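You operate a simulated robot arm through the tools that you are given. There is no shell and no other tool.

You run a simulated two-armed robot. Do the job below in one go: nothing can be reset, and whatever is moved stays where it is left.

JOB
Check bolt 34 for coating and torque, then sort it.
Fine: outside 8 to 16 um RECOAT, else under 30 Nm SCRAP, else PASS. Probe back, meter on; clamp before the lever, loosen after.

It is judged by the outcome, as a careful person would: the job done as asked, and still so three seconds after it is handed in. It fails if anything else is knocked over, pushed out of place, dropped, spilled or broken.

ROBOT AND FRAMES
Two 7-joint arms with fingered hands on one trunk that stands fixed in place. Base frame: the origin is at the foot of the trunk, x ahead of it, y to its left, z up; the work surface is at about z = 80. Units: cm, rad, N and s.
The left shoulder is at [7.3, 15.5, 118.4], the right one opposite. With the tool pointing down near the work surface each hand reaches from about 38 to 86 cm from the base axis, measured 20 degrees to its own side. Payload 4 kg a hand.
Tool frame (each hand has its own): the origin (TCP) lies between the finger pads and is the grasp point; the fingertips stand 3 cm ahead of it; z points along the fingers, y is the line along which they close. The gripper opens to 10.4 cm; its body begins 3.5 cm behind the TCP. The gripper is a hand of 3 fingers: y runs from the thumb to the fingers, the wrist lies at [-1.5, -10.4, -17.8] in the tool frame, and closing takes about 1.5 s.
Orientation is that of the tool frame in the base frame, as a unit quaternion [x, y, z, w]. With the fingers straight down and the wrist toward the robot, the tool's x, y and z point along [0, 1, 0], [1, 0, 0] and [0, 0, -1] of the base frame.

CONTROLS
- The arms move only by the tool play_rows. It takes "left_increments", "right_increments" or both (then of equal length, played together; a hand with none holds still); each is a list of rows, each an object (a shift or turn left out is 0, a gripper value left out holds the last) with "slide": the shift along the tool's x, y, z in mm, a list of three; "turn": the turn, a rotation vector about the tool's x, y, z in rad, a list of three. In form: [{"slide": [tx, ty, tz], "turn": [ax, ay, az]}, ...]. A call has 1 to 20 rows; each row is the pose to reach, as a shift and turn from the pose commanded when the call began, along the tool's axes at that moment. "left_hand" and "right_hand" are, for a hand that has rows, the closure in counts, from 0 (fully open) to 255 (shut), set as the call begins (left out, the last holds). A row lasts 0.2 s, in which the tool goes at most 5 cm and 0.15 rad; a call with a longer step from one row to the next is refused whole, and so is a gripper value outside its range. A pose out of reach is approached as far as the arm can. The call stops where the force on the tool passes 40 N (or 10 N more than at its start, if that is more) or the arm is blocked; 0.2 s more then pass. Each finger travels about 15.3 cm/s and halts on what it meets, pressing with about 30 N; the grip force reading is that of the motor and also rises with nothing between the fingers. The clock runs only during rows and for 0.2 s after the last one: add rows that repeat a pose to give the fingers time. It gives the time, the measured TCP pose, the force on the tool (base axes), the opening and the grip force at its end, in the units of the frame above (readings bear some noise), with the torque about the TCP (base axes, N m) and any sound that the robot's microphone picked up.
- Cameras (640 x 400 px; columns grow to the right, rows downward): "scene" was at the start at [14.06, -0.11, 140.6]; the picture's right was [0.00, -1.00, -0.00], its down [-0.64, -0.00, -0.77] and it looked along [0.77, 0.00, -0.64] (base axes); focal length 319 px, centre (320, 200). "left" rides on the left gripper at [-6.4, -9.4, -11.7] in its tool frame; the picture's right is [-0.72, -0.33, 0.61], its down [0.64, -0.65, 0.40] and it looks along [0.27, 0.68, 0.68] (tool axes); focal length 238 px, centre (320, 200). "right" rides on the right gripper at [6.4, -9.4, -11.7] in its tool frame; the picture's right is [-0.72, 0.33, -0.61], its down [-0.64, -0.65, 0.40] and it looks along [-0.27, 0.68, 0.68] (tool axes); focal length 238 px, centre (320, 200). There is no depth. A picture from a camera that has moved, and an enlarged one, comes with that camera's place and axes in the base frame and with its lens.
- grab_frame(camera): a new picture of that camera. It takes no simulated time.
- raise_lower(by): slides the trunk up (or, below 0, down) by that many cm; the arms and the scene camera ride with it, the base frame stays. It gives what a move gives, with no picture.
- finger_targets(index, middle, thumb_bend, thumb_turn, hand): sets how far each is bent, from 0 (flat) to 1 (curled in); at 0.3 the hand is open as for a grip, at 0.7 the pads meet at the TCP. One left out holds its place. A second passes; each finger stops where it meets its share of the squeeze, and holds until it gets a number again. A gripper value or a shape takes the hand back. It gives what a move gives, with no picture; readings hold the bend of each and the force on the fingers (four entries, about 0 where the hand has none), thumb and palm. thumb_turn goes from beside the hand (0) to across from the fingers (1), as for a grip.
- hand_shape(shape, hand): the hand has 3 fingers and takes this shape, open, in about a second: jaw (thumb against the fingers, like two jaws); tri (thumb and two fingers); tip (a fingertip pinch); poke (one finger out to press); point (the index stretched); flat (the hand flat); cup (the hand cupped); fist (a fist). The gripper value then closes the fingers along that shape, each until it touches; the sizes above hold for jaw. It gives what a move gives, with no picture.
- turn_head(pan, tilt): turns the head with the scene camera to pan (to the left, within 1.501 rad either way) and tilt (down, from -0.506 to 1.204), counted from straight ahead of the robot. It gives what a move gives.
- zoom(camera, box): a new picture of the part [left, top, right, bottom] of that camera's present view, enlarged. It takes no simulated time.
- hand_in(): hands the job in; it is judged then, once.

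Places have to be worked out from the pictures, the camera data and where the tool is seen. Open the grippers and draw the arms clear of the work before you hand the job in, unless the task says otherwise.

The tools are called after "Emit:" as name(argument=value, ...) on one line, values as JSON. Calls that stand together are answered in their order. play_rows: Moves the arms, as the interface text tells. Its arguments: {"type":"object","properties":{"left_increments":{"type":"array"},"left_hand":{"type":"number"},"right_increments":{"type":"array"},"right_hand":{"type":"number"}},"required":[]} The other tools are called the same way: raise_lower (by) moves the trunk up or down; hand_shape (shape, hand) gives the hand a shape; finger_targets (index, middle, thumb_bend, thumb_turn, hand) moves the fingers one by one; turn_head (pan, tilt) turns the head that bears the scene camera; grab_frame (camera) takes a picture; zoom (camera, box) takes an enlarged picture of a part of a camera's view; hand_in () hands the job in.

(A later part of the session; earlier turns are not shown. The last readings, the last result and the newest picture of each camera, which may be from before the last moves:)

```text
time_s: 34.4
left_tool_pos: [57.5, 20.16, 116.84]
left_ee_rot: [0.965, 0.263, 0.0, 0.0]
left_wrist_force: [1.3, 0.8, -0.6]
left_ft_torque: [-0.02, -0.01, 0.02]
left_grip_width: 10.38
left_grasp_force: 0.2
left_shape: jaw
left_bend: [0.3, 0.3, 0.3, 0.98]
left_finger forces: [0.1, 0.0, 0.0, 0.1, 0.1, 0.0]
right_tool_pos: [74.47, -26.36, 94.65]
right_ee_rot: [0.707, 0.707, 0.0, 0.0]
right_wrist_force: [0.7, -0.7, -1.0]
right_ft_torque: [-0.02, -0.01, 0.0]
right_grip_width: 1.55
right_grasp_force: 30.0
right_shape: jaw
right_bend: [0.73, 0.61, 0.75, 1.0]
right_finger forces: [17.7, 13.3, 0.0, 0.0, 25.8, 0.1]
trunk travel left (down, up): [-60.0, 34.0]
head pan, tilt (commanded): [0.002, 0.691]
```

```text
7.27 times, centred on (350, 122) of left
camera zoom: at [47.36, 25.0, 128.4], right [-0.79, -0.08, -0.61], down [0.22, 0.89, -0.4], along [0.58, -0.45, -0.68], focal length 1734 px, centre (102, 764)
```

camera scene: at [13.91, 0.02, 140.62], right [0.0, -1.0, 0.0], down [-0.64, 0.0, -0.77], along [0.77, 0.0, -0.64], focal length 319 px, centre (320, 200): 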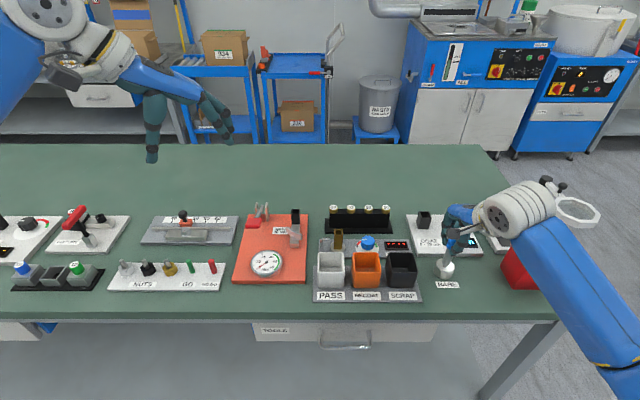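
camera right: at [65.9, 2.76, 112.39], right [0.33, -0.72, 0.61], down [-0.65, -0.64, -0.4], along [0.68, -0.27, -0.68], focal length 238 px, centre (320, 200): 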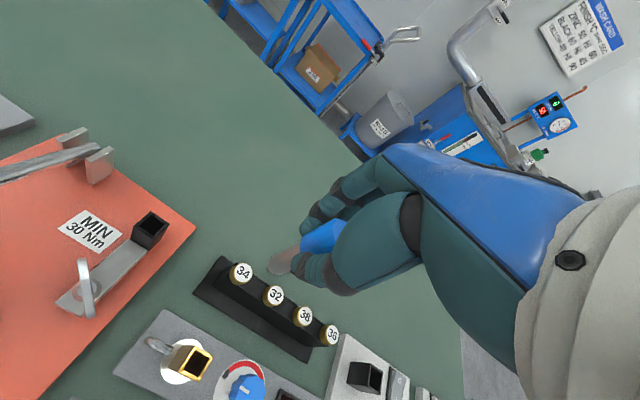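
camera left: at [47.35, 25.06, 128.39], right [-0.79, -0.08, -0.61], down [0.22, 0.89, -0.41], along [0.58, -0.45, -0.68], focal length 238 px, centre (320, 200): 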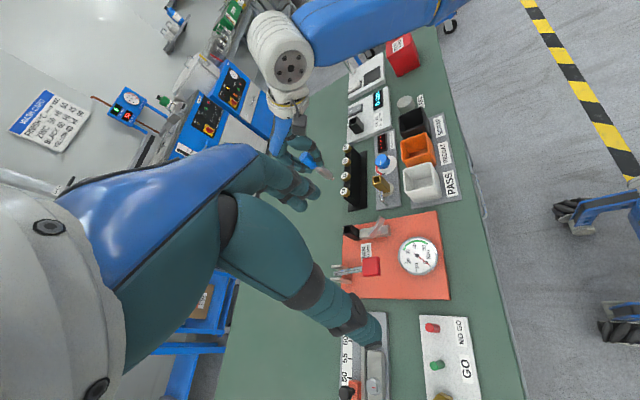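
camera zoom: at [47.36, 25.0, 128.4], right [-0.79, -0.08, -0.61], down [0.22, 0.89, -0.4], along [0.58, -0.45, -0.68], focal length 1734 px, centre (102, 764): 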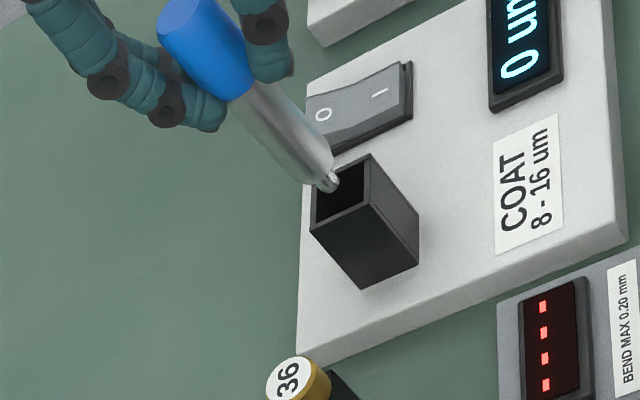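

The tip is now about 2 mm too far toward +y compared with the original grasp pose; I'll shift back 2.2 mm and lower into the cup gradually.

Emit:
play_rows(right_increments=[{"slide": [-2.2, 0.5, 0]}, {"slide": [-2.2, 0.5, 0]}, {"slide": [-2.2, 0.5, 5]}, {"slide": [-2.2, 0.5, 10]}, {"slide": [-2.2, 0.5, 15]}, {"slide": [-2.2, 0.5, 15]}])

Emit:
zoom(camera="right", box=[230, 220, 310, 290])

Emit:
zoom(camera="scene", box=[405, 180, 455, 230])

Emit:
zoom(camera="left", box=[320, 95, 380, 150])

```text
time_s: 35.8
left_tool_pos: [57.6, 20.1, 116.92]
left_ee_rot: [0.965, 0.263, 0.0, 0.0]
left_wrist_force: [-1.1, -0.3, -0.1]
left_ft_torque: [0.01, -0.01, -0.02]
left_grip_width: 10.34
left_grasp_force: 0.0
left_shape: jaw
left_bend: [0.3, 0.3, 0.3, 0.98]
left_finger forces: [0.0, 0.0, 0.0, 0.1, 0.0, 0.0]
right_tool_pos: [74.44, -26.48, 93.24]
right_ee_rot: [0.707, 0.707, 0.0, -0.001]
right_wrist_force: [-0.1, -0.9, -1.3]
right_ft_torque: [-0.01, 0.02, 0.02]
right_grip_width: 1.57
right_grasp_force: 30.9
right_shape: jaw
right_bend: [0.73, 0.61, 0.75, 1.0]
right_finger forces: [17.5, 13.4, 0.1, 0.0, 25.8, 0.1]
trunk travel left (down, up): [-60.0, 34.0]
head pan, tilt (commanded): [0.002, 0.691]
```

```text
5.71 times, centred on (270, 255) of right
camera zoom: at [65.08, -20.02, 105.03], right [0.33, -0.72, 0.61], down [-0.65, -0.64, -0.4], along [0.68, -0.27, -0.68], focal length 1362 px, centre (606, -114)
```

zoom: 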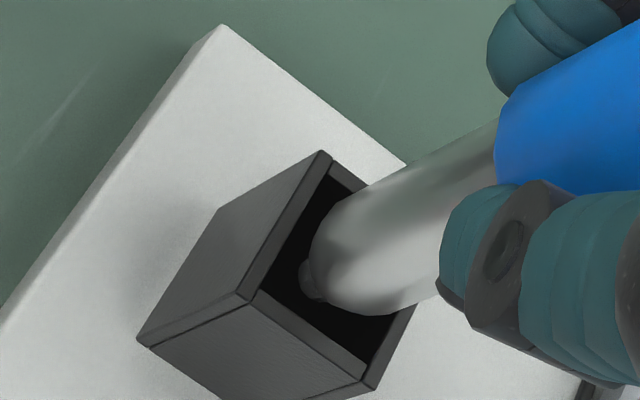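

```text
8.00 times, centred on (430, 205) of scene
camera zoom: at [14.15, -0.02, 140.59], right [0.0, -1.0, 0.0], down [-0.64, 0.0, -0.77], along [0.77, 0.0, -0.64], focal length 2555 px, centre (-560, 160)
```

zoom: 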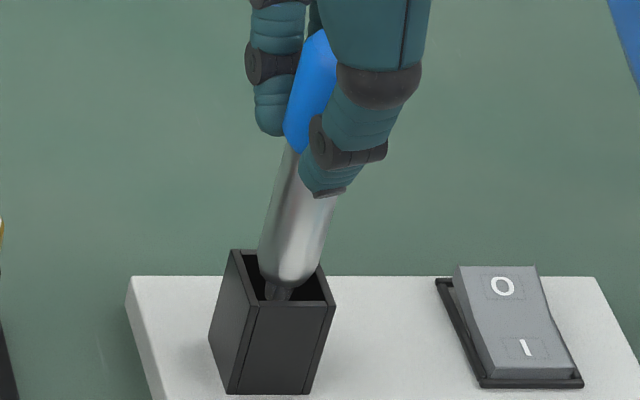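

```text
7.27 times, centred on (350, 122) of left
camera zoom: at [47.34, 25.0, 128.41], right [-0.79, -0.08, -0.61], down [0.22, 0.89, -0.4], along [0.58, -0.45, -0.68], focal length 1734 px, centre (102, 764)
```

zoom: 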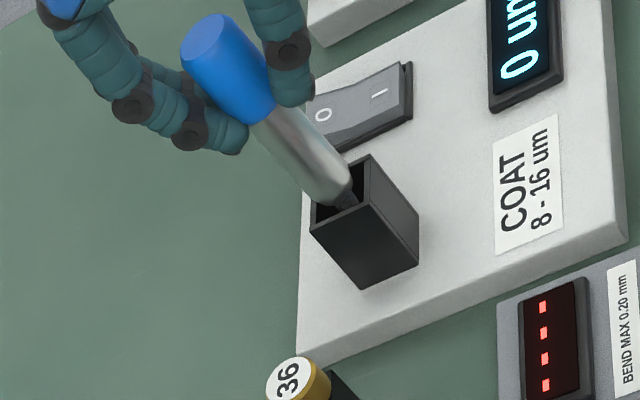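

The tip is inside the cup with the barrel about to enter. Lowering further in small steps while watching force.

Emit:
play_rows(right_increments=[{"slide": [0, 0, 3]}, {"slide": [0, 0, 6]}, {"slide": [0, 0, 9]}, {"slide": [0, 0, 12]}, {"slide": [0, 0, 12]}])

Emit:
zoom(camera="right", box=[230, 220, 310, 290])

Emit:
zoom(camera="scene", box=[405, 180, 455, 230])

```text
time_s: 37.0
left_tool_pos: [57.57, 20.22, 116.76]
left_ee_rot: [0.965, 0.263, 0.0, 0.0]
left_wrist_force: [1.1, 0.2, 0.0]
left_ft_torque: [0.01, 0.0, 0.0]
left_grip_width: 10.36
left_grasp_force: 0.1
left_shape: jaw
left_bend: [0.3, 0.3, 0.3, 0.98]
left_finger forces: [0.0, 0.0, 0.0, 0.0, 0.0, 0.1]
right_tool_pos: [74.47, -26.49, 92.05]
right_ee_rot: [0.707, 0.707, 0.0, -0.001]
right_wrist_force: [0.5, 0.5, -1.3]
right_ft_torque: [0.0, 0.01, 0.01]
right_grip_width: 1.55
right_grasp_force: 30.0
right_shape: jaw
right_bend: [0.73, 0.61, 0.75, 1.0]
right_finger forces: [17.5, 13.4, 0.0, 0.0, 25.7, 0.0]
trunk travel left (down, up): [-60.0, 34.0]
head pan, tilt (commanded): [0.002, 0.691]
```

```text
5.71 times, centred on (270, 255) of right
camera zoom: at [65.11, -20.0, 103.84], right [0.33, -0.72, 0.61], down [-0.65, -0.64, -0.4], along [0.68, -0.27, -0.68], focal length 1362 px, centre (606, -114)
```

zoom: 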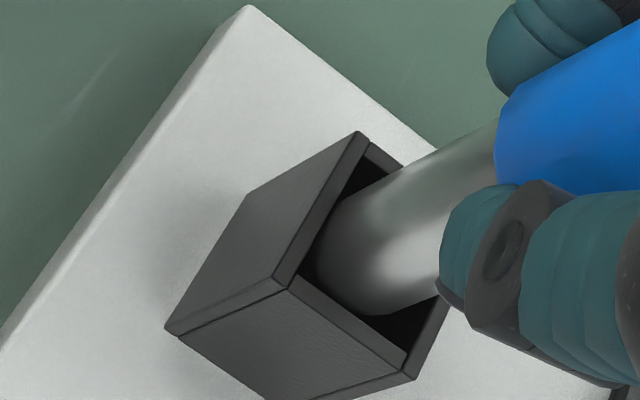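

```text
8.00 times, centred on (430, 205) of scene
camera zoom: at [14.15, -0.02, 140.59], right [0.0, -1.0, 0.0], down [-0.64, 0.0, -0.77], along [0.77, 0.0, -0.64], focal length 2555 px, centre (-560, 160)
```

zoom: 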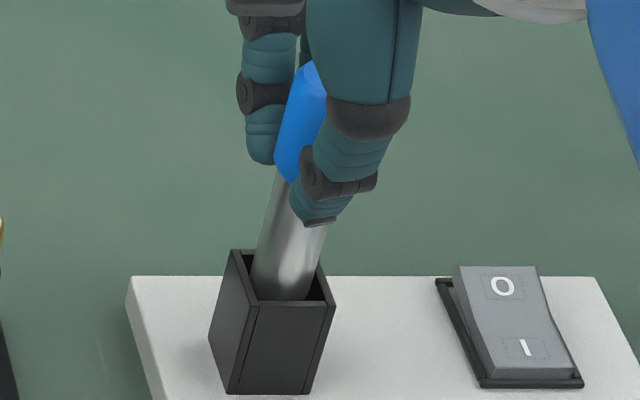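

The barrel is sliding in cleanly without force. Lowering the remaining ~1.3 cm.

Emit:
play_rows(right_increments=[{"slide": [0, 0, 3]}, {"slide": [0, 0, 6]}, {"slide": [0, 0, 9]}, {"slide": [0, 0, 11]}, {"slide": [0, 0, 12.5]}, {"slide": [0, 0, 12.5]}])

Emit:
zoom(camera="right", box=[230, 220, 310, 290])

Emit:
zoom(camera="scene", box=[405, 180, 455, 230])

```text
time_s: 38.4
left_tool_pos: [57.63, 20.23, 116.8]
left_ee_rot: [0.965, 0.262, 0.001, -0.001]
left_wrist_force: [-0.5, -0.7, 0.1]
left_ft_torque: [-0.01, 0.01, -0.01]
left_grip_width: 10.37
left_grasp_force: 0.0
left_shape: jaw
left_bend: [0.3, 0.3, 0.3, 0.98]
left_finger forces: [0.0, 0.0, 0.0, 0.1, 0.1, 0.0]
right_tool_pos: [74.34, -26.66, 90.68]
right_ee_rot: [0.707, 0.707, 0.0, 0.0]
right_wrist_force: [1.2, -0.1, -1.0]
right_ft_torque: [0.01, 0.0, -0.02]
right_grip_width: 1.55
right_grasp_force: 30.4
right_shape: jaw
right_bend: [0.73, 0.61, 0.75, 1.0]
right_finger forces: [17.6, 13.4, 0.0, 0.0, 25.6, 0.0]
trunk travel left (down, up): [-60.0, 34.0]
head pan, tilt (commanded): [0.002, 0.691]
```

```text
5.71 times, centred on (270, 255) of right
camera zoom: at [65.08, -20.06, 102.56], right [0.33, -0.72, 0.61], down [-0.65, -0.64, -0.4], along [0.68, -0.27, -0.68], focal length 1362 px, centre (606, -114)
```

zoom: 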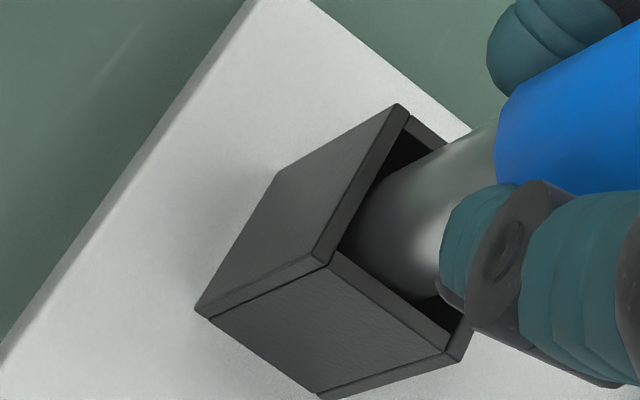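

```text
8.00 times, centred on (430, 205) of scene
camera zoom: at [14.15, -0.02, 140.59], right [0.0, -1.0, 0.0], down [-0.64, 0.0, -0.77], along [0.77, 0.0, -0.64], focal length 2555 px, centre (-560, 160)
```

zoom: 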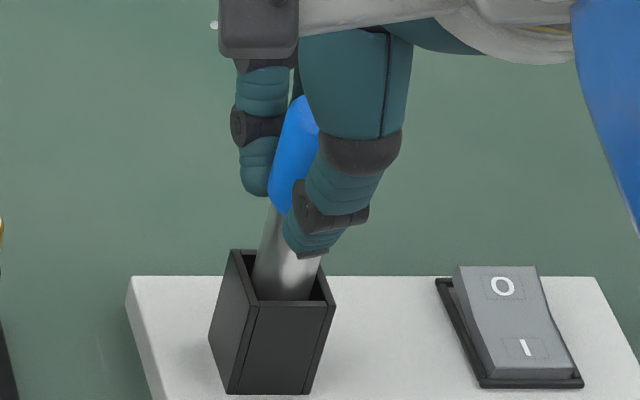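

Camera height is ~2 mm above the original grasp height; go down the last 2–3 mm until a light contact.

Emit:
play_rows(right_increments=[{"slide": [0, 0, 1]}, {"slide": [0, 0, 2]}, {"slide": [0, 0, 2.5]}, {"slide": [0, 0, 2.5]}])

```text
time_s: 39.4
left_tool_pos: [57.63, 20.16, 116.76]
left_ee_rot: [0.965, 0.262, 0.0, 0.0]
left_wrist_force: [0.7, 0.2, -0.1]
left_ft_torque: [-0.03, -0.03, -0.06]
left_grip_width: 10.32
left_grasp_force: 0.1
left_shape: jaw
left_bend: [0.3, 0.3, 0.3, 0.98]
left_finger forces: [0.1, 0.1, 0.0, 0.2, 0.0, 0.0]
right_tool_pos: [74.43, -26.44, 90.51]
right_ee_rot: [0.707, 0.707, -0.001, 0.0]
right_wrist_force: [-0.3, 0.4, 0.0]
right_ft_torque: [0.03, 0.0, 0.01]
right_grip_width: 1.56
right_grasp_force: 30.6
right_shape: jaw
right_bend: [0.73, 0.61, 0.75, 1.0]
right_finger forces: [17.3, 13.4, 0.0, 0.1, 25.8, 0.0]
trunk travel left (down, up): [-60.0, 34.0]
head pan, tilt (commanded): [0.002, 0.691]
```

Force is ~0–1 N, probe seated at the original height. Releasing by opening the right hand.

Emit:
play_rows(right_increments=[{"slide": [0, 0, 0]}, {"slide": [0, 0, 0]}, {"slide": [0, 0, 0]}, {"slide": [0, 0, 0]}, {"slide": [0, 0, 0]}, {"slide": [0, 0, 0]}, {"slide": [0, 0, 0]}], right_hand=0)

Emit:
zoom(camera="scene", box=[390, 160, 500, 240])

Emit:
zoom(camera="right", box=[200, 180, 360, 320])

```text
time_s: 41.0
left_tool_pos: [57.58, 20.12, 116.87]
left_ee_rot: [0.965, 0.262, 0.0, 0.0]
left_wrist_force: [-0.1, 0.1, -0.1]
left_ft_torque: [-0.01, -0.04, 0.01]
left_grip_width: 10.34
left_grasp_force: 0.0
left_shape: jaw
left_bend: [0.3, 0.3, 0.3, 0.98]
left_finger forces: [0.0, 0.1, 0.1, 0.0, 0.1, 0.0]
right_tool_pos: [74.54, -26.52, 90.58]
right_ee_rot: [0.707, 0.707, -0.001, 0.0]
right_wrist_force: [0.0, 0.4, -0.1]
right_ft_torque: [-0.01, 0.03, 0.01]
right_grip_width: 10.36
right_grasp_force: 0.0
right_shape: jaw
right_bend: [0.3, 0.3, 0.3, 0.98]
right_finger forces: [0.0, 0.0, 0.0, 0.0, 0.1, 0.0]
trunk travel left (down, up): [-60.0, 34.0]
head pan, tilt (commanded): [0.002, 0.691]
```

```text
5.00 times, centred on (445, 200) of scene
camera zoom: at [14.13, -0.01, 140.59], right [0.0, -1.0, 0.0], down [-0.64, 0.0, -0.77], along [0.77, 0.0, -0.64], focal length 1597 px, centre (-305, 200)
```

zoom: 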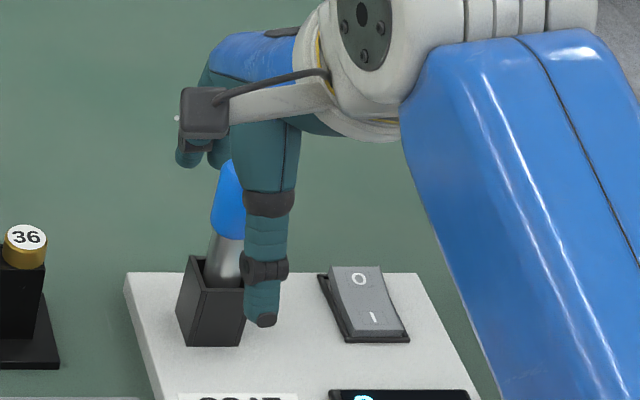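

```text
2.86 times, centred on (280, 250) of right
camera zoom: at [65.13, -20.01, 102.4], right [0.33, -0.72, 0.61], down [-0.65, -0.64, -0.4], along [0.68, -0.27, -0.68], focal length 681 px, centre (434, 57)
```

zoom: 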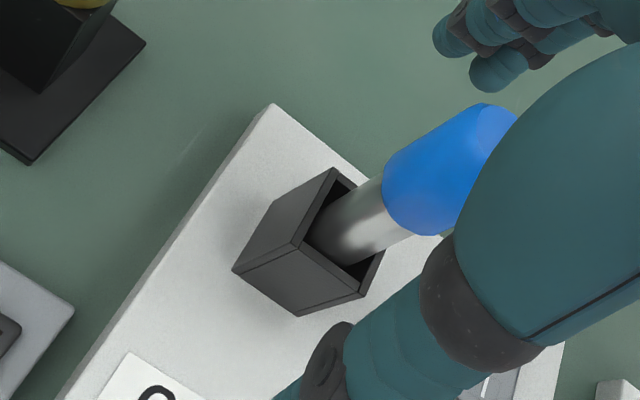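

The probe is back in its cup and the display is still on. I'll raise the right hand clear and try the fingertip-pinch shape in the air to see where the tips meet, as I need a shallow grip on the bolt head.

Emit:
play_rows(right_increments=[{"slide": [0, 0, -30]}, {"slide": [0, 0, -70]}, {"slide": [0, 0, -110]}, {"slide": [0, 0, -140]}, {"slide": [0, -20, -140]}, {"slide": [0, -20, -140]}])

Emit:
hand_shape(shape="tri", hand="right")

Emit:
grab_frame(camera="right")

Emit:
zoom(camera="scene", box=[390, 100, 530, 240])

```text
time_s: 42.4
left_tool_pos: [57.45, 20.22, 116.74]
left_ee_rot: [0.965, 0.261, 0.0, 0.0]
left_wrist_force: [-0.2, 0.9, 0.9]
left_ft_torque: [0.0, 0.01, -0.01]
left_grip_width: 10.38
left_grasp_force: 0.0
left_shape: jaw
left_bend: [0.3, 0.3, 0.3, 0.98]
left_finger forces: [0.0, 0.1, 0.0, 0.0, 0.1, 0.1]
right_tool_pos: [72.59, -26.45, 104.6]
right_ee_rot: [0.707, 0.707, 0.001, 0.0]
right_wrist_force: [1.2, -0.3, -1.2]
right_ft_torque: [-0.01, -0.01, 0.04]
right_grip_width: 10.37
right_grasp_force: 0.0
right_shape: jaw
right_bend: [0.3, 0.3, 0.3, 0.98]
right_finger forces: [0.0, 0.1, 0.0, 0.0, 0.1, 0.0]
trunk travel left (down, up): [-60.0, 34.0]
head pan, tilt (commanded): [0.002, 0.691]
```

```text
time_s: 43.3
left_tool_pos: [57.57, 20.22, 116.72]
left_ee_rot: [0.965, 0.263, 0.0, 0.0]
left_wrist_force: [-0.1, -0.3, -0.4]
left_ft_torque: [0.02, -0.01, 0.01]
left_grip_width: 10.35
left_grasp_force: 0.0
left_shape: jaw
left_bend: [0.3, 0.3, 0.3, 0.98]
left_finger forces: [0.0, 0.0, 0.0, 0.0, 0.0, 0.0]
right_tool_pos: [72.63, -26.5, 104.6]
right_ee_rot: [0.707, 0.707, -0.001, 0.0]
right_wrist_force: [-0.4, -0.8, -0.5]
right_ft_torque: [-0.01, 0.01, 0.0]
right_grip_width: 10.37
right_grasp_force: 0.0
right_shape: tri
right_bend: [0.3, 0.3, 0.3, 0.98]
right_finger forces: [0.0, 0.0, 0.0, 0.0, 0.0, 0.0]
trunk travel left (down, up): [-60.0, 34.0]
head pan, tilt (commanded): [0.002, 0.691]
```

```text
taken
camera right: at [63.15, -19.98, 116.28], right [0.33, -0.72, 0.61], down [-0.65, -0.64, -0.4], along [0.68, -0.27, -0.68], focal length 238 px, centre (320, 200)
```

right: 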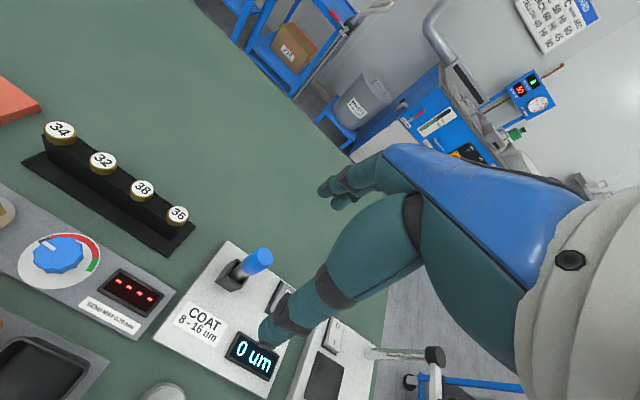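

```text
2.86 times, centred on (460, 170) of scene
camera zoom: at [14.13, -0.01, 140.59], right [0.0, -1.0, 0.0], down [-0.64, 0.0, -0.77], along [0.77, 0.0, -0.64], focal length 912 px, centre (-80, 286)
```

zoom: 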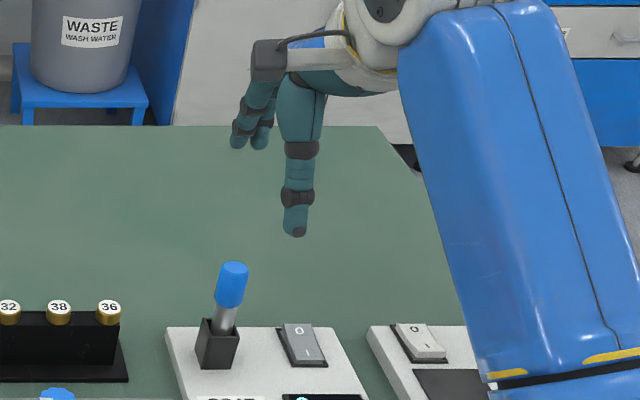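

"tri" is the same as jaw here. I'll try "tip" and close it in free air to see where the tips meet.

Emit:
hand_shape(shape="tip", hand="right")

Emit:
grab_frame(camera="right")

Emit:
play_rows(right_increments=[{"slide": [0, 0, 0]}, {"slide": [0, 0, 0]}, {"slide": [0, 0, 0]}, {"slide": [0, 0, 0]}, {"slide": [0, 0, 0]}, {"slide": [0, 0, 0]}, {"slide": [0, 0, 0]}], right_hand=255)

Emit:
zoom(camera="right", box=[200, 130, 440, 330])

Emit:
zoom(camera="scene", box=[410, 110, 490, 190])

```text
time_s: 44.2
left_tool_pos: [57.53, 20.16, 116.84]
left_ee_rot: [0.965, 0.263, 0.0, 0.0]
left_wrist_force: [0.0, -0.9, -0.2]
left_ft_torque: [0.03, 0.0, -0.02]
left_grip_width: 10.39
left_grasp_force: 0.0
left_shape: jaw
left_bend: [0.3, 0.3, 0.3, 0.98]
left_finger forces: [0.1, 0.0, 0.0, 0.0, 0.0, 0.1]
right_tool_pos: [72.57, -26.38, 104.55]
right_ee_rot: [0.707, 0.707, 0.001, 0.0]
right_wrist_force: [0.5, -0.2, -0.1]
right_ft_torque: [-0.02, -0.02, 0.0]
right_grip_width: 10.36
right_grasp_force: 0.1
right_shape: tip
right_bend: [0.3, 0.98, 0.3, 0.98]
right_finger forces: [0.0, 0.1, 0.0, 0.0, 0.1, 0.0]
trunk travel left (down, up): [-60.0, 34.0]
head pan, tilt (commanded): [0.002, 0.691]
```

```text
taken
camera right: at [63.15, -19.98, 116.28], right [0.33, -0.72, 0.61], down [-0.65, -0.64, -0.4], along [0.68, -0.27, -0.68], focal length 238 px, centre (320, 200)
```

right: 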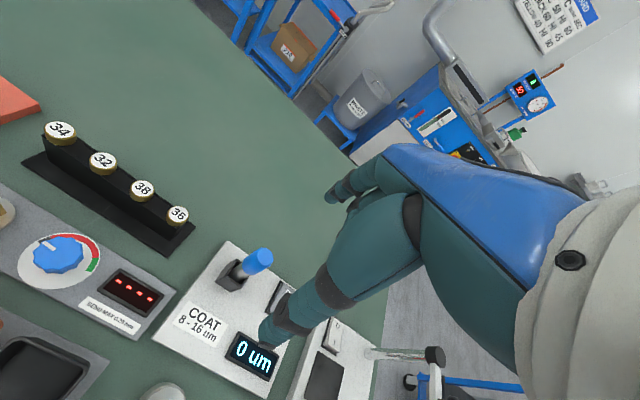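

```text
time_s: 45.8
left_tool_pos: [57.63, 20.19, 116.88]
left_ee_rot: [0.965, 0.262, 0.0, 0.0]
left_wrist_force: [-0.8, -0.8, 0.0]
left_ft_torque: [0.01, 0.03, 0.0]
left_grip_width: 10.33
left_grasp_force: 0.1
left_shape: jaw
left_bend: [0.3, 0.3, 0.3, 0.98]
left_finger forces: [0.0, 0.0, 0.0, 0.2, 0.0, 0.1]
right_tool_pos: [72.45, -26.59, 104.53]
right_ee_rot: [0.708, 0.707, 0.0, 0.0]
right_wrist_force: [0.4, -0.3, 0.3]
right_ft_torque: [-0.03, -0.02, 0.0]
right_grip_width: 0.0
right_grasp_force: 30.4
right_shape: tip
right_bend: [0.7, 1.0, 0.52, 1.0]
right_finger forces: [0.0, 0.0, 0.0, 0.0, 0.1, 0.0]
trunk travel left (down, up): [-60.0, 34.0]
head pan, tilt (commanded): [0.002, 0.691]
```

```text
2.00 times, centred on (320, 230) of right
camera zoom: at [63.15, -19.98, 116.28], right [0.33, -0.72, 0.61], down [-0.65, -0.64, -0.4], along [0.68, -0.27, -0.68], focal length 477 px, centre (320, 140)
```

zoom: 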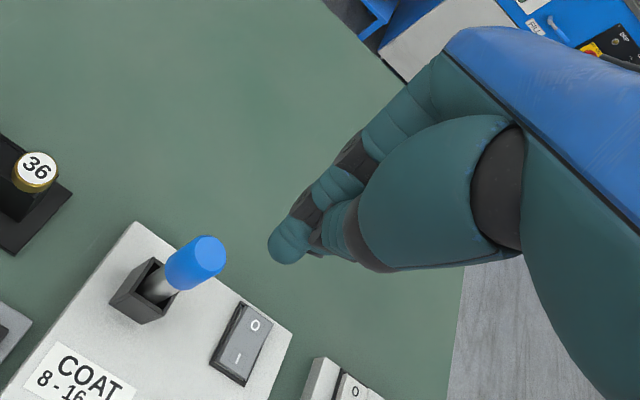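

```text
5.00 times, centred on (450, 150) of scene
camera zoom: at [14.13, -0.01, 140.59], right [0.0, -1.0, 0.0], down [-0.64, 0.0, -0.77], along [0.77, 0.0, -0.64], focal length 1597 px, centre (-330, 450)
```

zoom: 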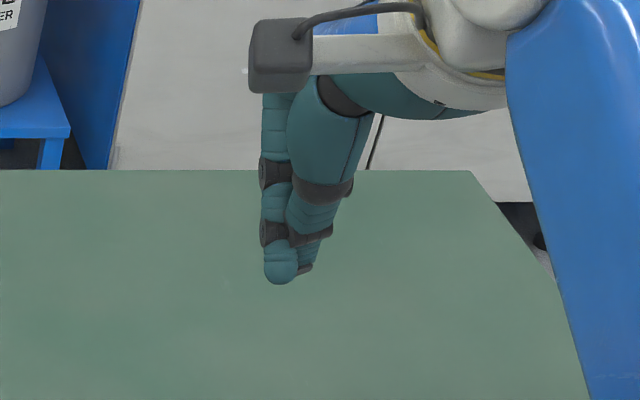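

In the pinch shape index and thumb are offset, so jaw (two fingers against thumb) is better for a round head. I'll set jaw and part-close in the air to about a 2.3 cm gap to see how the fingertips are angled.

Emit:
hand_shape(shape="jaw", hand="right")

Emit:
play_rows(right_increments=[{"slide": [0, 0, 0]}, {"slide": [0, 0, 0]}, {"slide": [0, 0, 0]}, {"slide": [0, 0, 0]}, {"slide": [0, 0, 0]}, {"slide": [0, 0, 0]}], right_hand=195)

Emit:
zoom(camera="right", box=[240, 160, 380, 300])

Emit:
zoom(camera="scene", box=[410, 110, 490, 190])

Emit:
zoom(camera="left", box=[260, 80, 360, 150])

```text
time_s: 46.7
left_tool_pos: [57.6, 20.2, 116.91]
left_ee_rot: [0.965, 0.263, 0.001, 0.0]
left_wrist_force: [0.9, 0.0, -0.6]
left_ft_torque: [0.03, 0.03, 0.03]
left_grip_width: 10.35
left_grasp_force: 0.1
left_shape: jaw
left_bend: [0.3, 0.3, 0.3, 0.98]
left_finger forces: [0.0, 0.1, 0.0, 0.0, 0.0, 0.1]
right_tool_pos: [72.54, -26.39, 104.45]
right_ee_rot: [0.707, 0.707, 0.0, 0.0]
right_wrist_force: [0.0, -0.1, 0.1]
right_ft_torque: [0.01, -0.02, 0.0]
right_grip_width: 10.38
right_grasp_force: 0.0
right_shape: jaw
right_bend: [0.3, 0.3, 0.3, 0.98]
right_finger forces: [0.0, 0.1, 0.0, 0.1, 0.0, 0.0]
trunk travel left (down, up): [-60.0, 34.0]
head pan, tilt (commanded): [0.002, 0.691]
```

```text
time_s: 48.1
left_tool_pos: [57.64, 20.09, 116.77]
left_ee_rot: [0.965, 0.262, 0.0, 0.0]
left_wrist_force: [0.1, -0.2, -0.8]
left_ft_torque: [0.01, 0.0, -0.03]
left_grip_width: 10.34
left_grasp_force: 0.1
left_shape: jaw
left_bend: [0.3, 0.3, 0.3, 0.98]
left_finger forces: [0.0, 0.0, 0.1, 0.0, 0.1, 0.0]
right_tool_pos: [72.48, -26.37, 104.51]
right_ee_rot: [0.707, 0.707, 0.0, 0.0]
right_wrist_force: [0.6, 0.7, 0.3]
right_ft_torque: [0.0, 0.02, -0.03]
right_grip_width: 2.47
right_grasp_force: 0.0
right_shape: jaw
right_bend: [0.73, 0.57, 0.74, 1.0]
right_finger forces: [0.1, 0.0, 0.0, 0.1, 0.1, 0.0]
trunk travel left (down, up): [-60.0, 34.0]
head pan, tilt (commanded): [0.002, 0.691]
```

```text
2.86 times, centred on (310, 230) of right
camera zoom: at [63.15, -19.98, 116.28], right [0.33, -0.72, 0.61], down [-0.65, -0.64, -0.4], along [0.68, -0.27, -0.68], focal length 681 px, centre (349, 114)
```

zoom: 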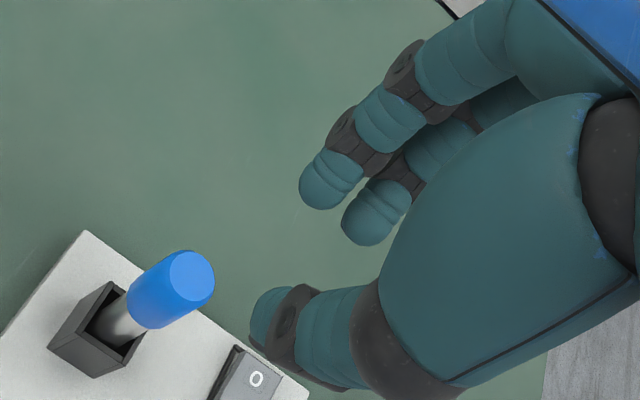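

```text
5.00 times, centred on (450, 150) of scene
camera zoom: at [14.14, -0.01, 140.59], right [0.0, -1.0, 0.0], down [-0.64, 0.0, -0.77], along [0.77, 0.0, -0.64], focal length 1597 px, centre (-330, 450)
```

zoom: 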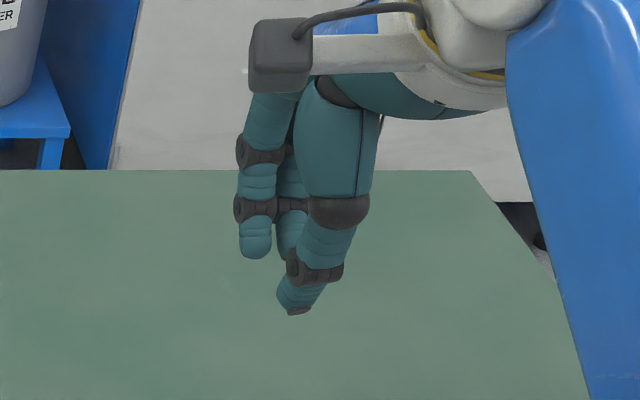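

```text
5.71 times, centred on (310, 115) of left
camera zoom: at [47.33, 25.01, 128.41], right [-0.79, -0.08, -0.61], down [0.22, 0.89, -0.4], along [0.58, -0.45, -0.68], focal length 1362 px, centre (377, 686)
```

zoom: 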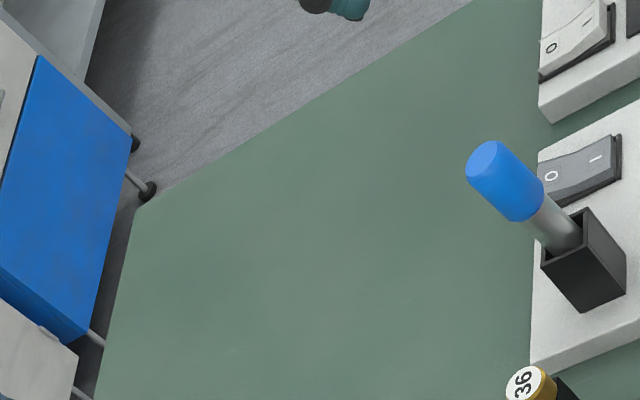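

The fingertips stay nearly parallel at a 2.5 cm gap, so a jaw grip with tips just below the head will work. The brown bend post is close to where the open thumb would go, so I'll approach bolt 34 with only a ~5 cm opening.

Emit:
play_rows(right_increments=[{"slide": [40, 5, 0]}, {"slide": [80, 10, 0]}, {"slide": [120, 15, 0]}, {"slide": [160, 20, 0]}, {"slide": [200, 24, 0]}, {"slide": [234, 25.5, 10]}, {"slide": [234, 25.5, 45]}, {"slide": [234, 25.5, 55]}, {"slide": [234, 25.5, 55]}], right_hand=130)

Emit:
grab_frame(camera="right")

Emit:
zoom(camera="right", box=[180, 160, 380, 320])

Emit:
zoom(camera="scene", box=[320, 140, 400, 230])

Emit:
zoom(camera="left", box=[280, 120, 400, 220])

```text
time_s: 50.1
left_tool_pos: [57.41, 20.21, 116.89]
left_ee_rot: [0.965, 0.263, 0.0, 0.001]
left_wrist_force: [-0.5, -0.1, -0.8]
left_ft_torque: [0.0, 0.0, -0.02]
left_grip_width: 10.34
left_grasp_force: 0.0
left_shape: jaw
left_bend: [0.3, 0.3, 0.3, 0.98]
left_finger forces: [0.0, 0.1, 0.0, 0.0, 0.0, 0.0]
right_tool_pos: [74.93, -2.95, 99.07]
right_ee_rot: [0.707, 0.707, -0.001, 0.0]
right_wrist_force: [0.0, -1.0, -0.3]
right_ft_torque: [0.02, 0.03, -0.02]
right_grip_width: 5.04
right_grasp_force: 0.0
right_shape: jaw
right_bend: [0.74, 0.45, 0.7, 1.0]
right_finger forces: [0.1, 0.0, 0.1, 0.1, 0.0, 0.0]
trunk travel left (down, up): [-60.0, 34.0]
head pan, tilt (commanded): [0.002, 0.691]
```

```text
taken
camera right: at [65.65, 3.55, 110.93], right [0.33, -0.72, 0.61], down [-0.65, -0.64, -0.4], along [0.68, -0.27, -0.68], focal length 238 px, centre (320, 200)
```

right: 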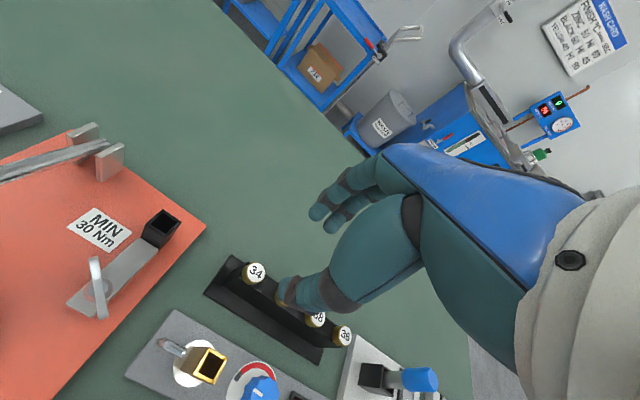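

```text
2.50 times, centred on (280, 240) of right
camera zoom: at [65.65, 3.55, 110.93], right [0.33, -0.72, 0.61], down [-0.65, -0.64, -0.4], along [0.68, -0.27, -0.68], focal length 596 px, centre (420, 100)
```

zoom: 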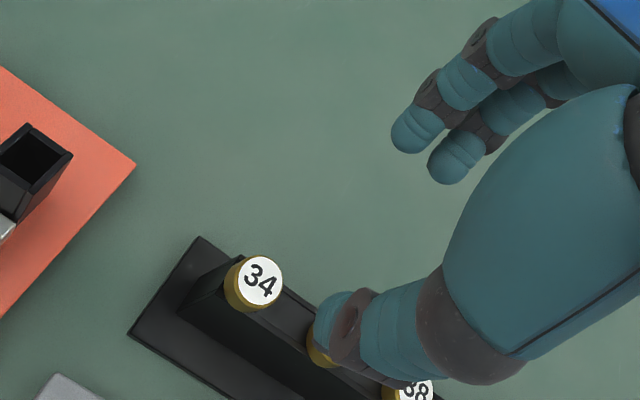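

```text
4.44 times, centred on (360, 185) of scene
camera zoom: at [14.11, 0.13, 140.6], right [0.0, -1.0, 0.0], down [-0.64, 0.0, -0.77], along [0.77, 0.0, -0.64], focal length 1419 px, centre (142, 267)
```

zoom: 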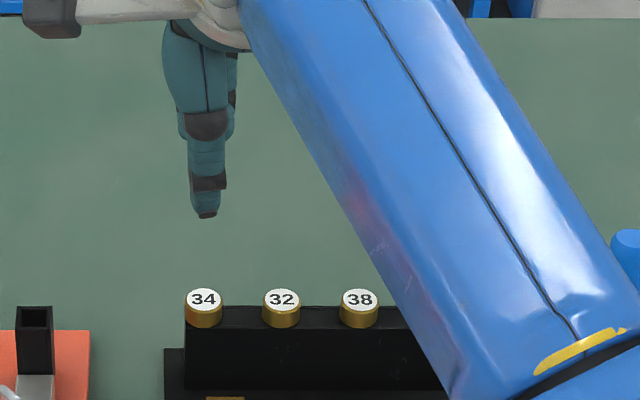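

```text
4.00 times, centred on (340, 170) of left
camera zoom: at [47.29, 25.13, 128.41], right [-0.79, -0.08, -0.61], down [0.22, 0.89, -0.41], along [0.58, -0.46, -0.68], focal length 953 px, centre (240, 320)
```

zoom: 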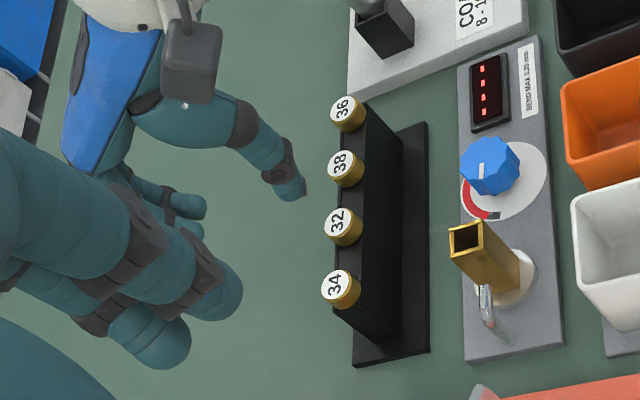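

Hand is centred over bolt 34 within ~2 mm. Lowering to near the head, then checking before the last stretch.

Emit:
play_rows(right_increments=[{"slide": [0.5, 1, 25]}, {"slide": [0.5, 1, 50]}, {"slide": [0.5, 1, 70]}, {"slide": [0.5, 1, 75]}, {"slide": [0.5, 1, 75]}])

Emit:
zoom(camera="right", box=[200, 170, 380, 320])

Emit:
zoom(camera="scene", box=[320, 160, 400, 240])

Emit:
zoom(camera="left", box=[300, 140, 380, 220])

```text
time_s: 51.3
left_tool_pos: [57.46, 20.34, 116.81]
left_ee_rot: [0.965, 0.263, 0.0, 0.001]
left_wrist_force: [0.2, 0.5, 0.2]
left_ft_torque: [0.03, 0.01, -0.01]
left_grip_width: 10.34
left_grasp_force: 0.1
left_shape: jaw
left_bend: [0.3, 0.3, 0.3, 0.98]
left_finger forces: [0.0, 0.1, 0.0, 0.0, 0.0, 0.1]
right_tool_pos: [75.24, -2.93, 91.72]
right_ee_rot: [0.707, 0.707, 0.0, 0.0]
right_wrist_force: [0.5, 0.5, -0.7]
right_ft_torque: [-0.03, 0.01, -0.01]
right_grip_width: 5.05
right_grasp_force: 0.1
right_shape: jaw
right_bend: [0.74, 0.45, 0.7, 1.0]
right_finger forces: [0.0, 0.0, 0.0, 0.0, 0.0, 0.0]
trunk travel left (down, up): [-60.0, 34.0]
head pan, tilt (commanded): [0.002, 0.691]
```

```text
2.67 times, centred on (290, 245) of right
camera zoom: at [65.81, 3.52, 103.44], right [0.33, -0.72, 0.61], down [-0.65, -0.64, -0.4], along [0.68, -0.27, -0.68], focal length 636 px, centre (400, 80)
```

zoom: 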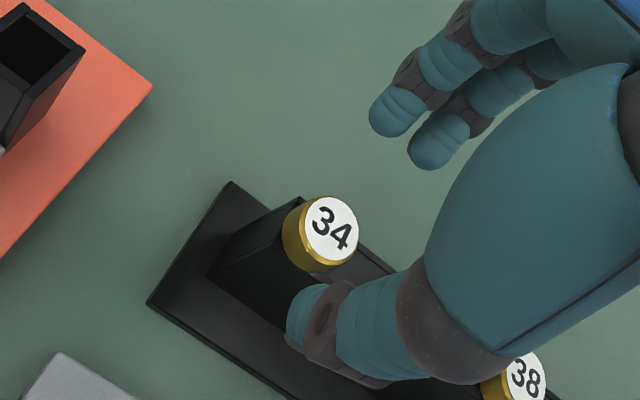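

```text
5.00 times, centred on (360, 200) of scene
camera zoom: at [14.14, 0.12, 140.59], right [0.0, -1.0, 0.0], down [-0.64, 0.0, -0.77], along [0.77, 0.0, -0.64], focal length 1597 px, centre (120, 200)
```

zoom: 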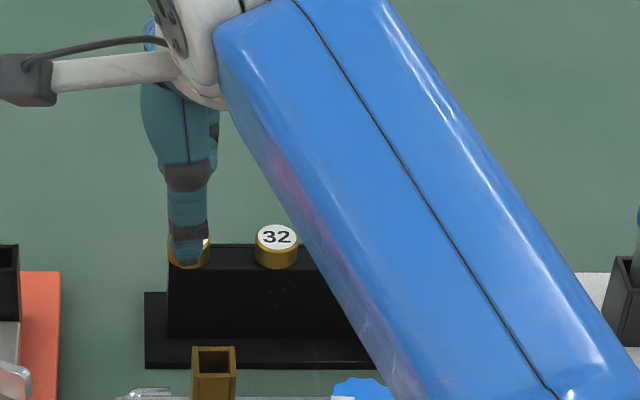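

```text
5.00 times, centred on (340, 180) of left
camera zoom: at [47.33, 25.08, 128.4], right [-0.79, -0.08, -0.61], down [0.22, 0.89, -0.41], along [0.58, -0.45, -0.68], focal length 1192 px, centre (220, 300)
```

zoom: 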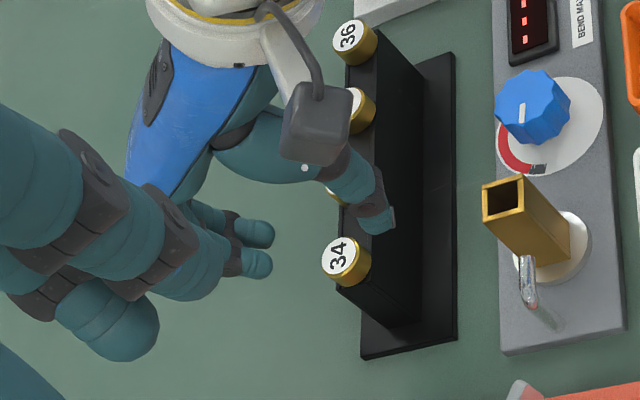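

Bolt head now estimated at (75.2, −2.95) with its top near z 87.1, right below the TCP. Lowering 3.1 cm so the tips just pass the head's lower edge.

Emit:
play_rows(right_increments=[{"slide": [0, 0, 10]}, {"slide": [0, 0, 20]}, {"slide": [0, 0, 26]}, {"slide": [0, 0, 31]}, {"slide": [0, 0, 31]}])

Emit:
zoom(camera="right", box=[220, 170, 380, 310])

Emit:
zoom(camera="scene", box=[320, 180, 380, 230])

Emit:
zoom(camera="left", box=[300, 140, 380, 220])

```text
time_s: 52.5
left_tool_pos: [57.5, 20.26, 116.79]
left_ee_rot: [0.965, 0.263, 0.0, 0.001]
left_wrist_force: [-0.2, 0.6, 0.4]
left_ft_torque: [0.0, -0.05, -0.02]
left_grip_width: 10.35
left_grasp_force: 0.1
left_shape: jaw
left_bend: [0.3, 0.3, 0.3, 0.98]
left_finger forces: [0.0, 0.0, 0.0, 0.0, 0.0, 0.0]
right_tool_pos: [75.25, -3.02, 88.6]
right_ee_rot: [0.707, 0.707, -0.001, 0.001]
right_wrist_force: [0.2, -0.6, -0.4]
right_ft_torque: [-0.01, 0.02, 0.0]
right_grip_width: 5.04
right_grasp_force: 0.1
right_shape: jaw
right_bend: [0.74, 0.45, 0.7, 1.0]
right_finger forces: [0.0, 0.0, 0.0, 0.0, 0.0, 0.1]
trunk travel left (down, up): [-60.0, 34.0]
head pan, tilt (commanded): [0.002, 0.691]
```

```text
2.86 times, centred on (300, 240) of right
camera zoom: at [65.85, 3.44, 100.36], right [0.33, -0.72, 0.61], down [-0.65, -0.64, -0.4], along [0.68, -0.27, -0.68], focal length 681 px, centre (377, 86)
```

zoom: 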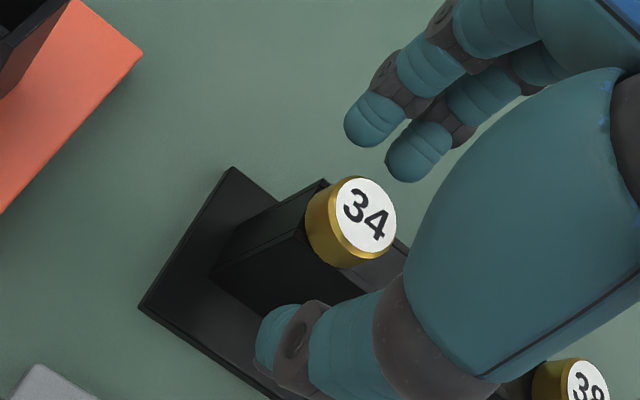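

```text
8.00 times, centred on (350, 205) of scene
camera zoom: at [14.14, 0.12, 140.59], right [0.0, -1.0, 0.0], down [-0.64, 0.0, -0.77], along [0.77, 0.0, -0.64], focal length 2555 px, centre (80, 160)
```

zoom: 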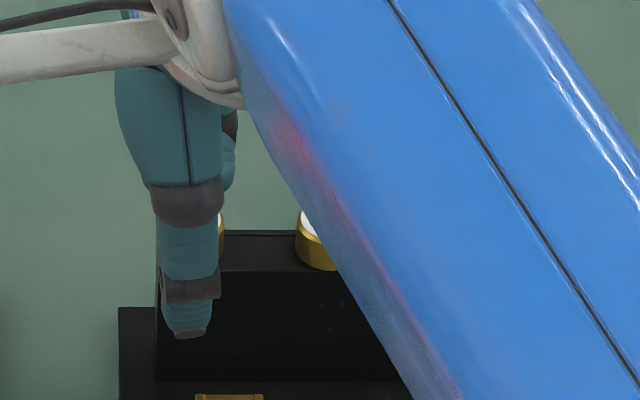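

```text
5.00 times, centred on (340, 180) of left
camera zoom: at [47.33, 25.09, 128.4], right [-0.79, -0.08, -0.61], down [0.22, 0.89, -0.41], along [0.58, -0.45, -0.68], focal length 1192 px, centre (220, 300)
```

zoom: 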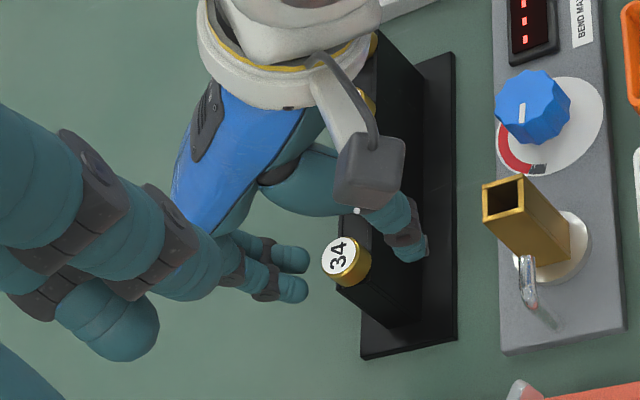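

Fingers straddle the head with the bolt centred between them. Closing the hand on it.

Emit:
play_rows(right_increments=[{"slide": [0, 0, 0]}, {"slide": [0, 0, 0]}, {"slide": [0, 0, 0]}], right_hand=185)

Emit:
zoom(camera="right", box=[220, 170, 380, 310])

Emit:
play_rows(right_increments=[{"slide": [0, 0, 0]}, {"slide": [0, 0, 0]}, {"slide": [0, 0, 0]}, {"slide": [0, 0, 0]}, {"slide": [0, 0, 0]}], right_hand=255)

Emit:
zoom(camera="right", box=[220, 170, 380, 310])

Emit:
zoom(camera="left", box=[300, 140, 380, 220])

```text
time_s: 53.3
left_tool_pos: [57.48, 20.32, 116.81]
left_ee_rot: [0.965, 0.263, 0.0, 0.001]
left_wrist_force: [-0.8, -0.7, -0.3]
left_ft_torque: [0.0, 0.01, 0.0]
left_grip_width: 10.36
left_grasp_force: 0.1
left_shape: jaw
left_bend: [0.3, 0.3, 0.3, 0.98]
left_finger forces: [0.1, 0.0, 0.0, 0.0, 0.0, 0.1]
right_tool_pos: [75.19, -3.01, 88.59]
right_ee_rot: [0.707, 0.707, 0.0, 0.0]
right_wrist_force: [0.5, 1.1, -0.1]
right_ft_torque: [0.01, 0.02, 0.03]
right_grip_width: 2.9
right_grasp_force: 0.0
right_shape: jaw
right_bend: [0.74, 0.55, 0.74, 1.0]
right_finger forces: [0.0, 0.0, 0.0, 0.0, 0.0, 0.1]
trunk travel left (down, up): [-60.0, 34.0]
head pan, tilt (commanded): [0.002, 0.691]
```

```text
2.86 times, centred on (300, 240) of right
camera zoom: at [65.85, 3.44, 100.37], right [0.33, -0.72, 0.61], down [-0.65, -0.64, -0.4], along [0.68, -0.27, -0.68], focal length 681 px, centre (377, 86)
```

zoom: 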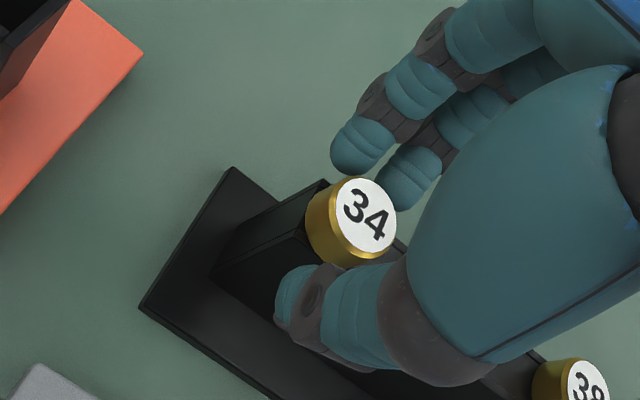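

```text
time_s: 54.5
left_tool_pos: [57.51, 20.29, 116.79]
left_ee_rot: [0.965, 0.262, 0.0, 0.001]
left_wrist_force: [0.4, 0.3, 0.1]
left_ft_torque: [0.01, -0.02, -0.01]
left_grip_width: 10.35
left_grasp_force: 0.0
left_shape: jaw
left_bend: [0.3, 0.3, 0.3, 0.98]
left_finger forces: [0.0, 0.0, 0.0, 0.1, 0.1, 0.1]
right_tool_pos: [75.14, -3.06, 88.54]
right_ee_rot: [0.707, 0.707, -0.001, 0.0]
right_wrist_force: [1.6, 0.9, -0.6]
right_ft_torque: [0.0, -0.06, 0.02]
right_grip_width: 1.37
right_grasp_force: 30.0
right_shape: jaw
right_bend: [0.72, 0.61, 0.75, 1.0]
right_finger forces: [15.5, 11.4, 0.1, 0.1, 25.2, 0.1]
trunk travel left (down, up): [-60.0, 34.0]
head pan, tilt (commanded): [0.002, 0.691]
```

```text
2.86 times, centred on (300, 240) of right
camera zoom: at [65.88, 3.45, 100.35], right [0.33, -0.72, 0.61], down [-0.65, -0.64, -0.4], along [0.68, -0.27, -0.68], focal length 681 px, centre (377, 86)
```

zoom: 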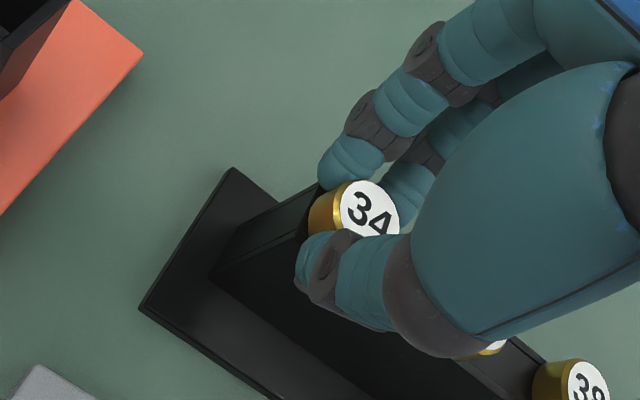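

```text
5.00 times, centred on (340, 180) of left
camera zoom: at [47.36, 25.1, 128.38], right [-0.79, -0.08, -0.61], down [0.22, 0.89, -0.41], along [0.58, -0.45, -0.68], focal length 1192 px, centre (220, 300)
```

zoom: 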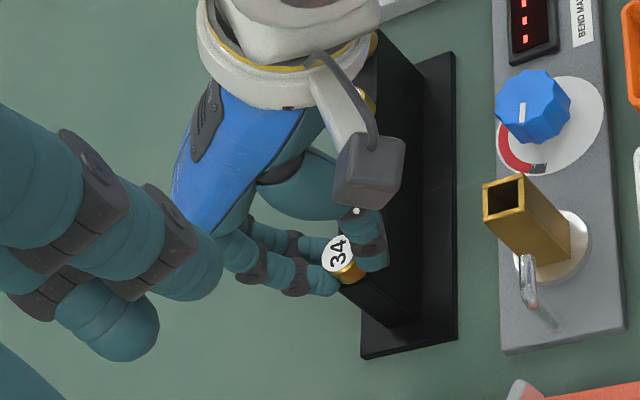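

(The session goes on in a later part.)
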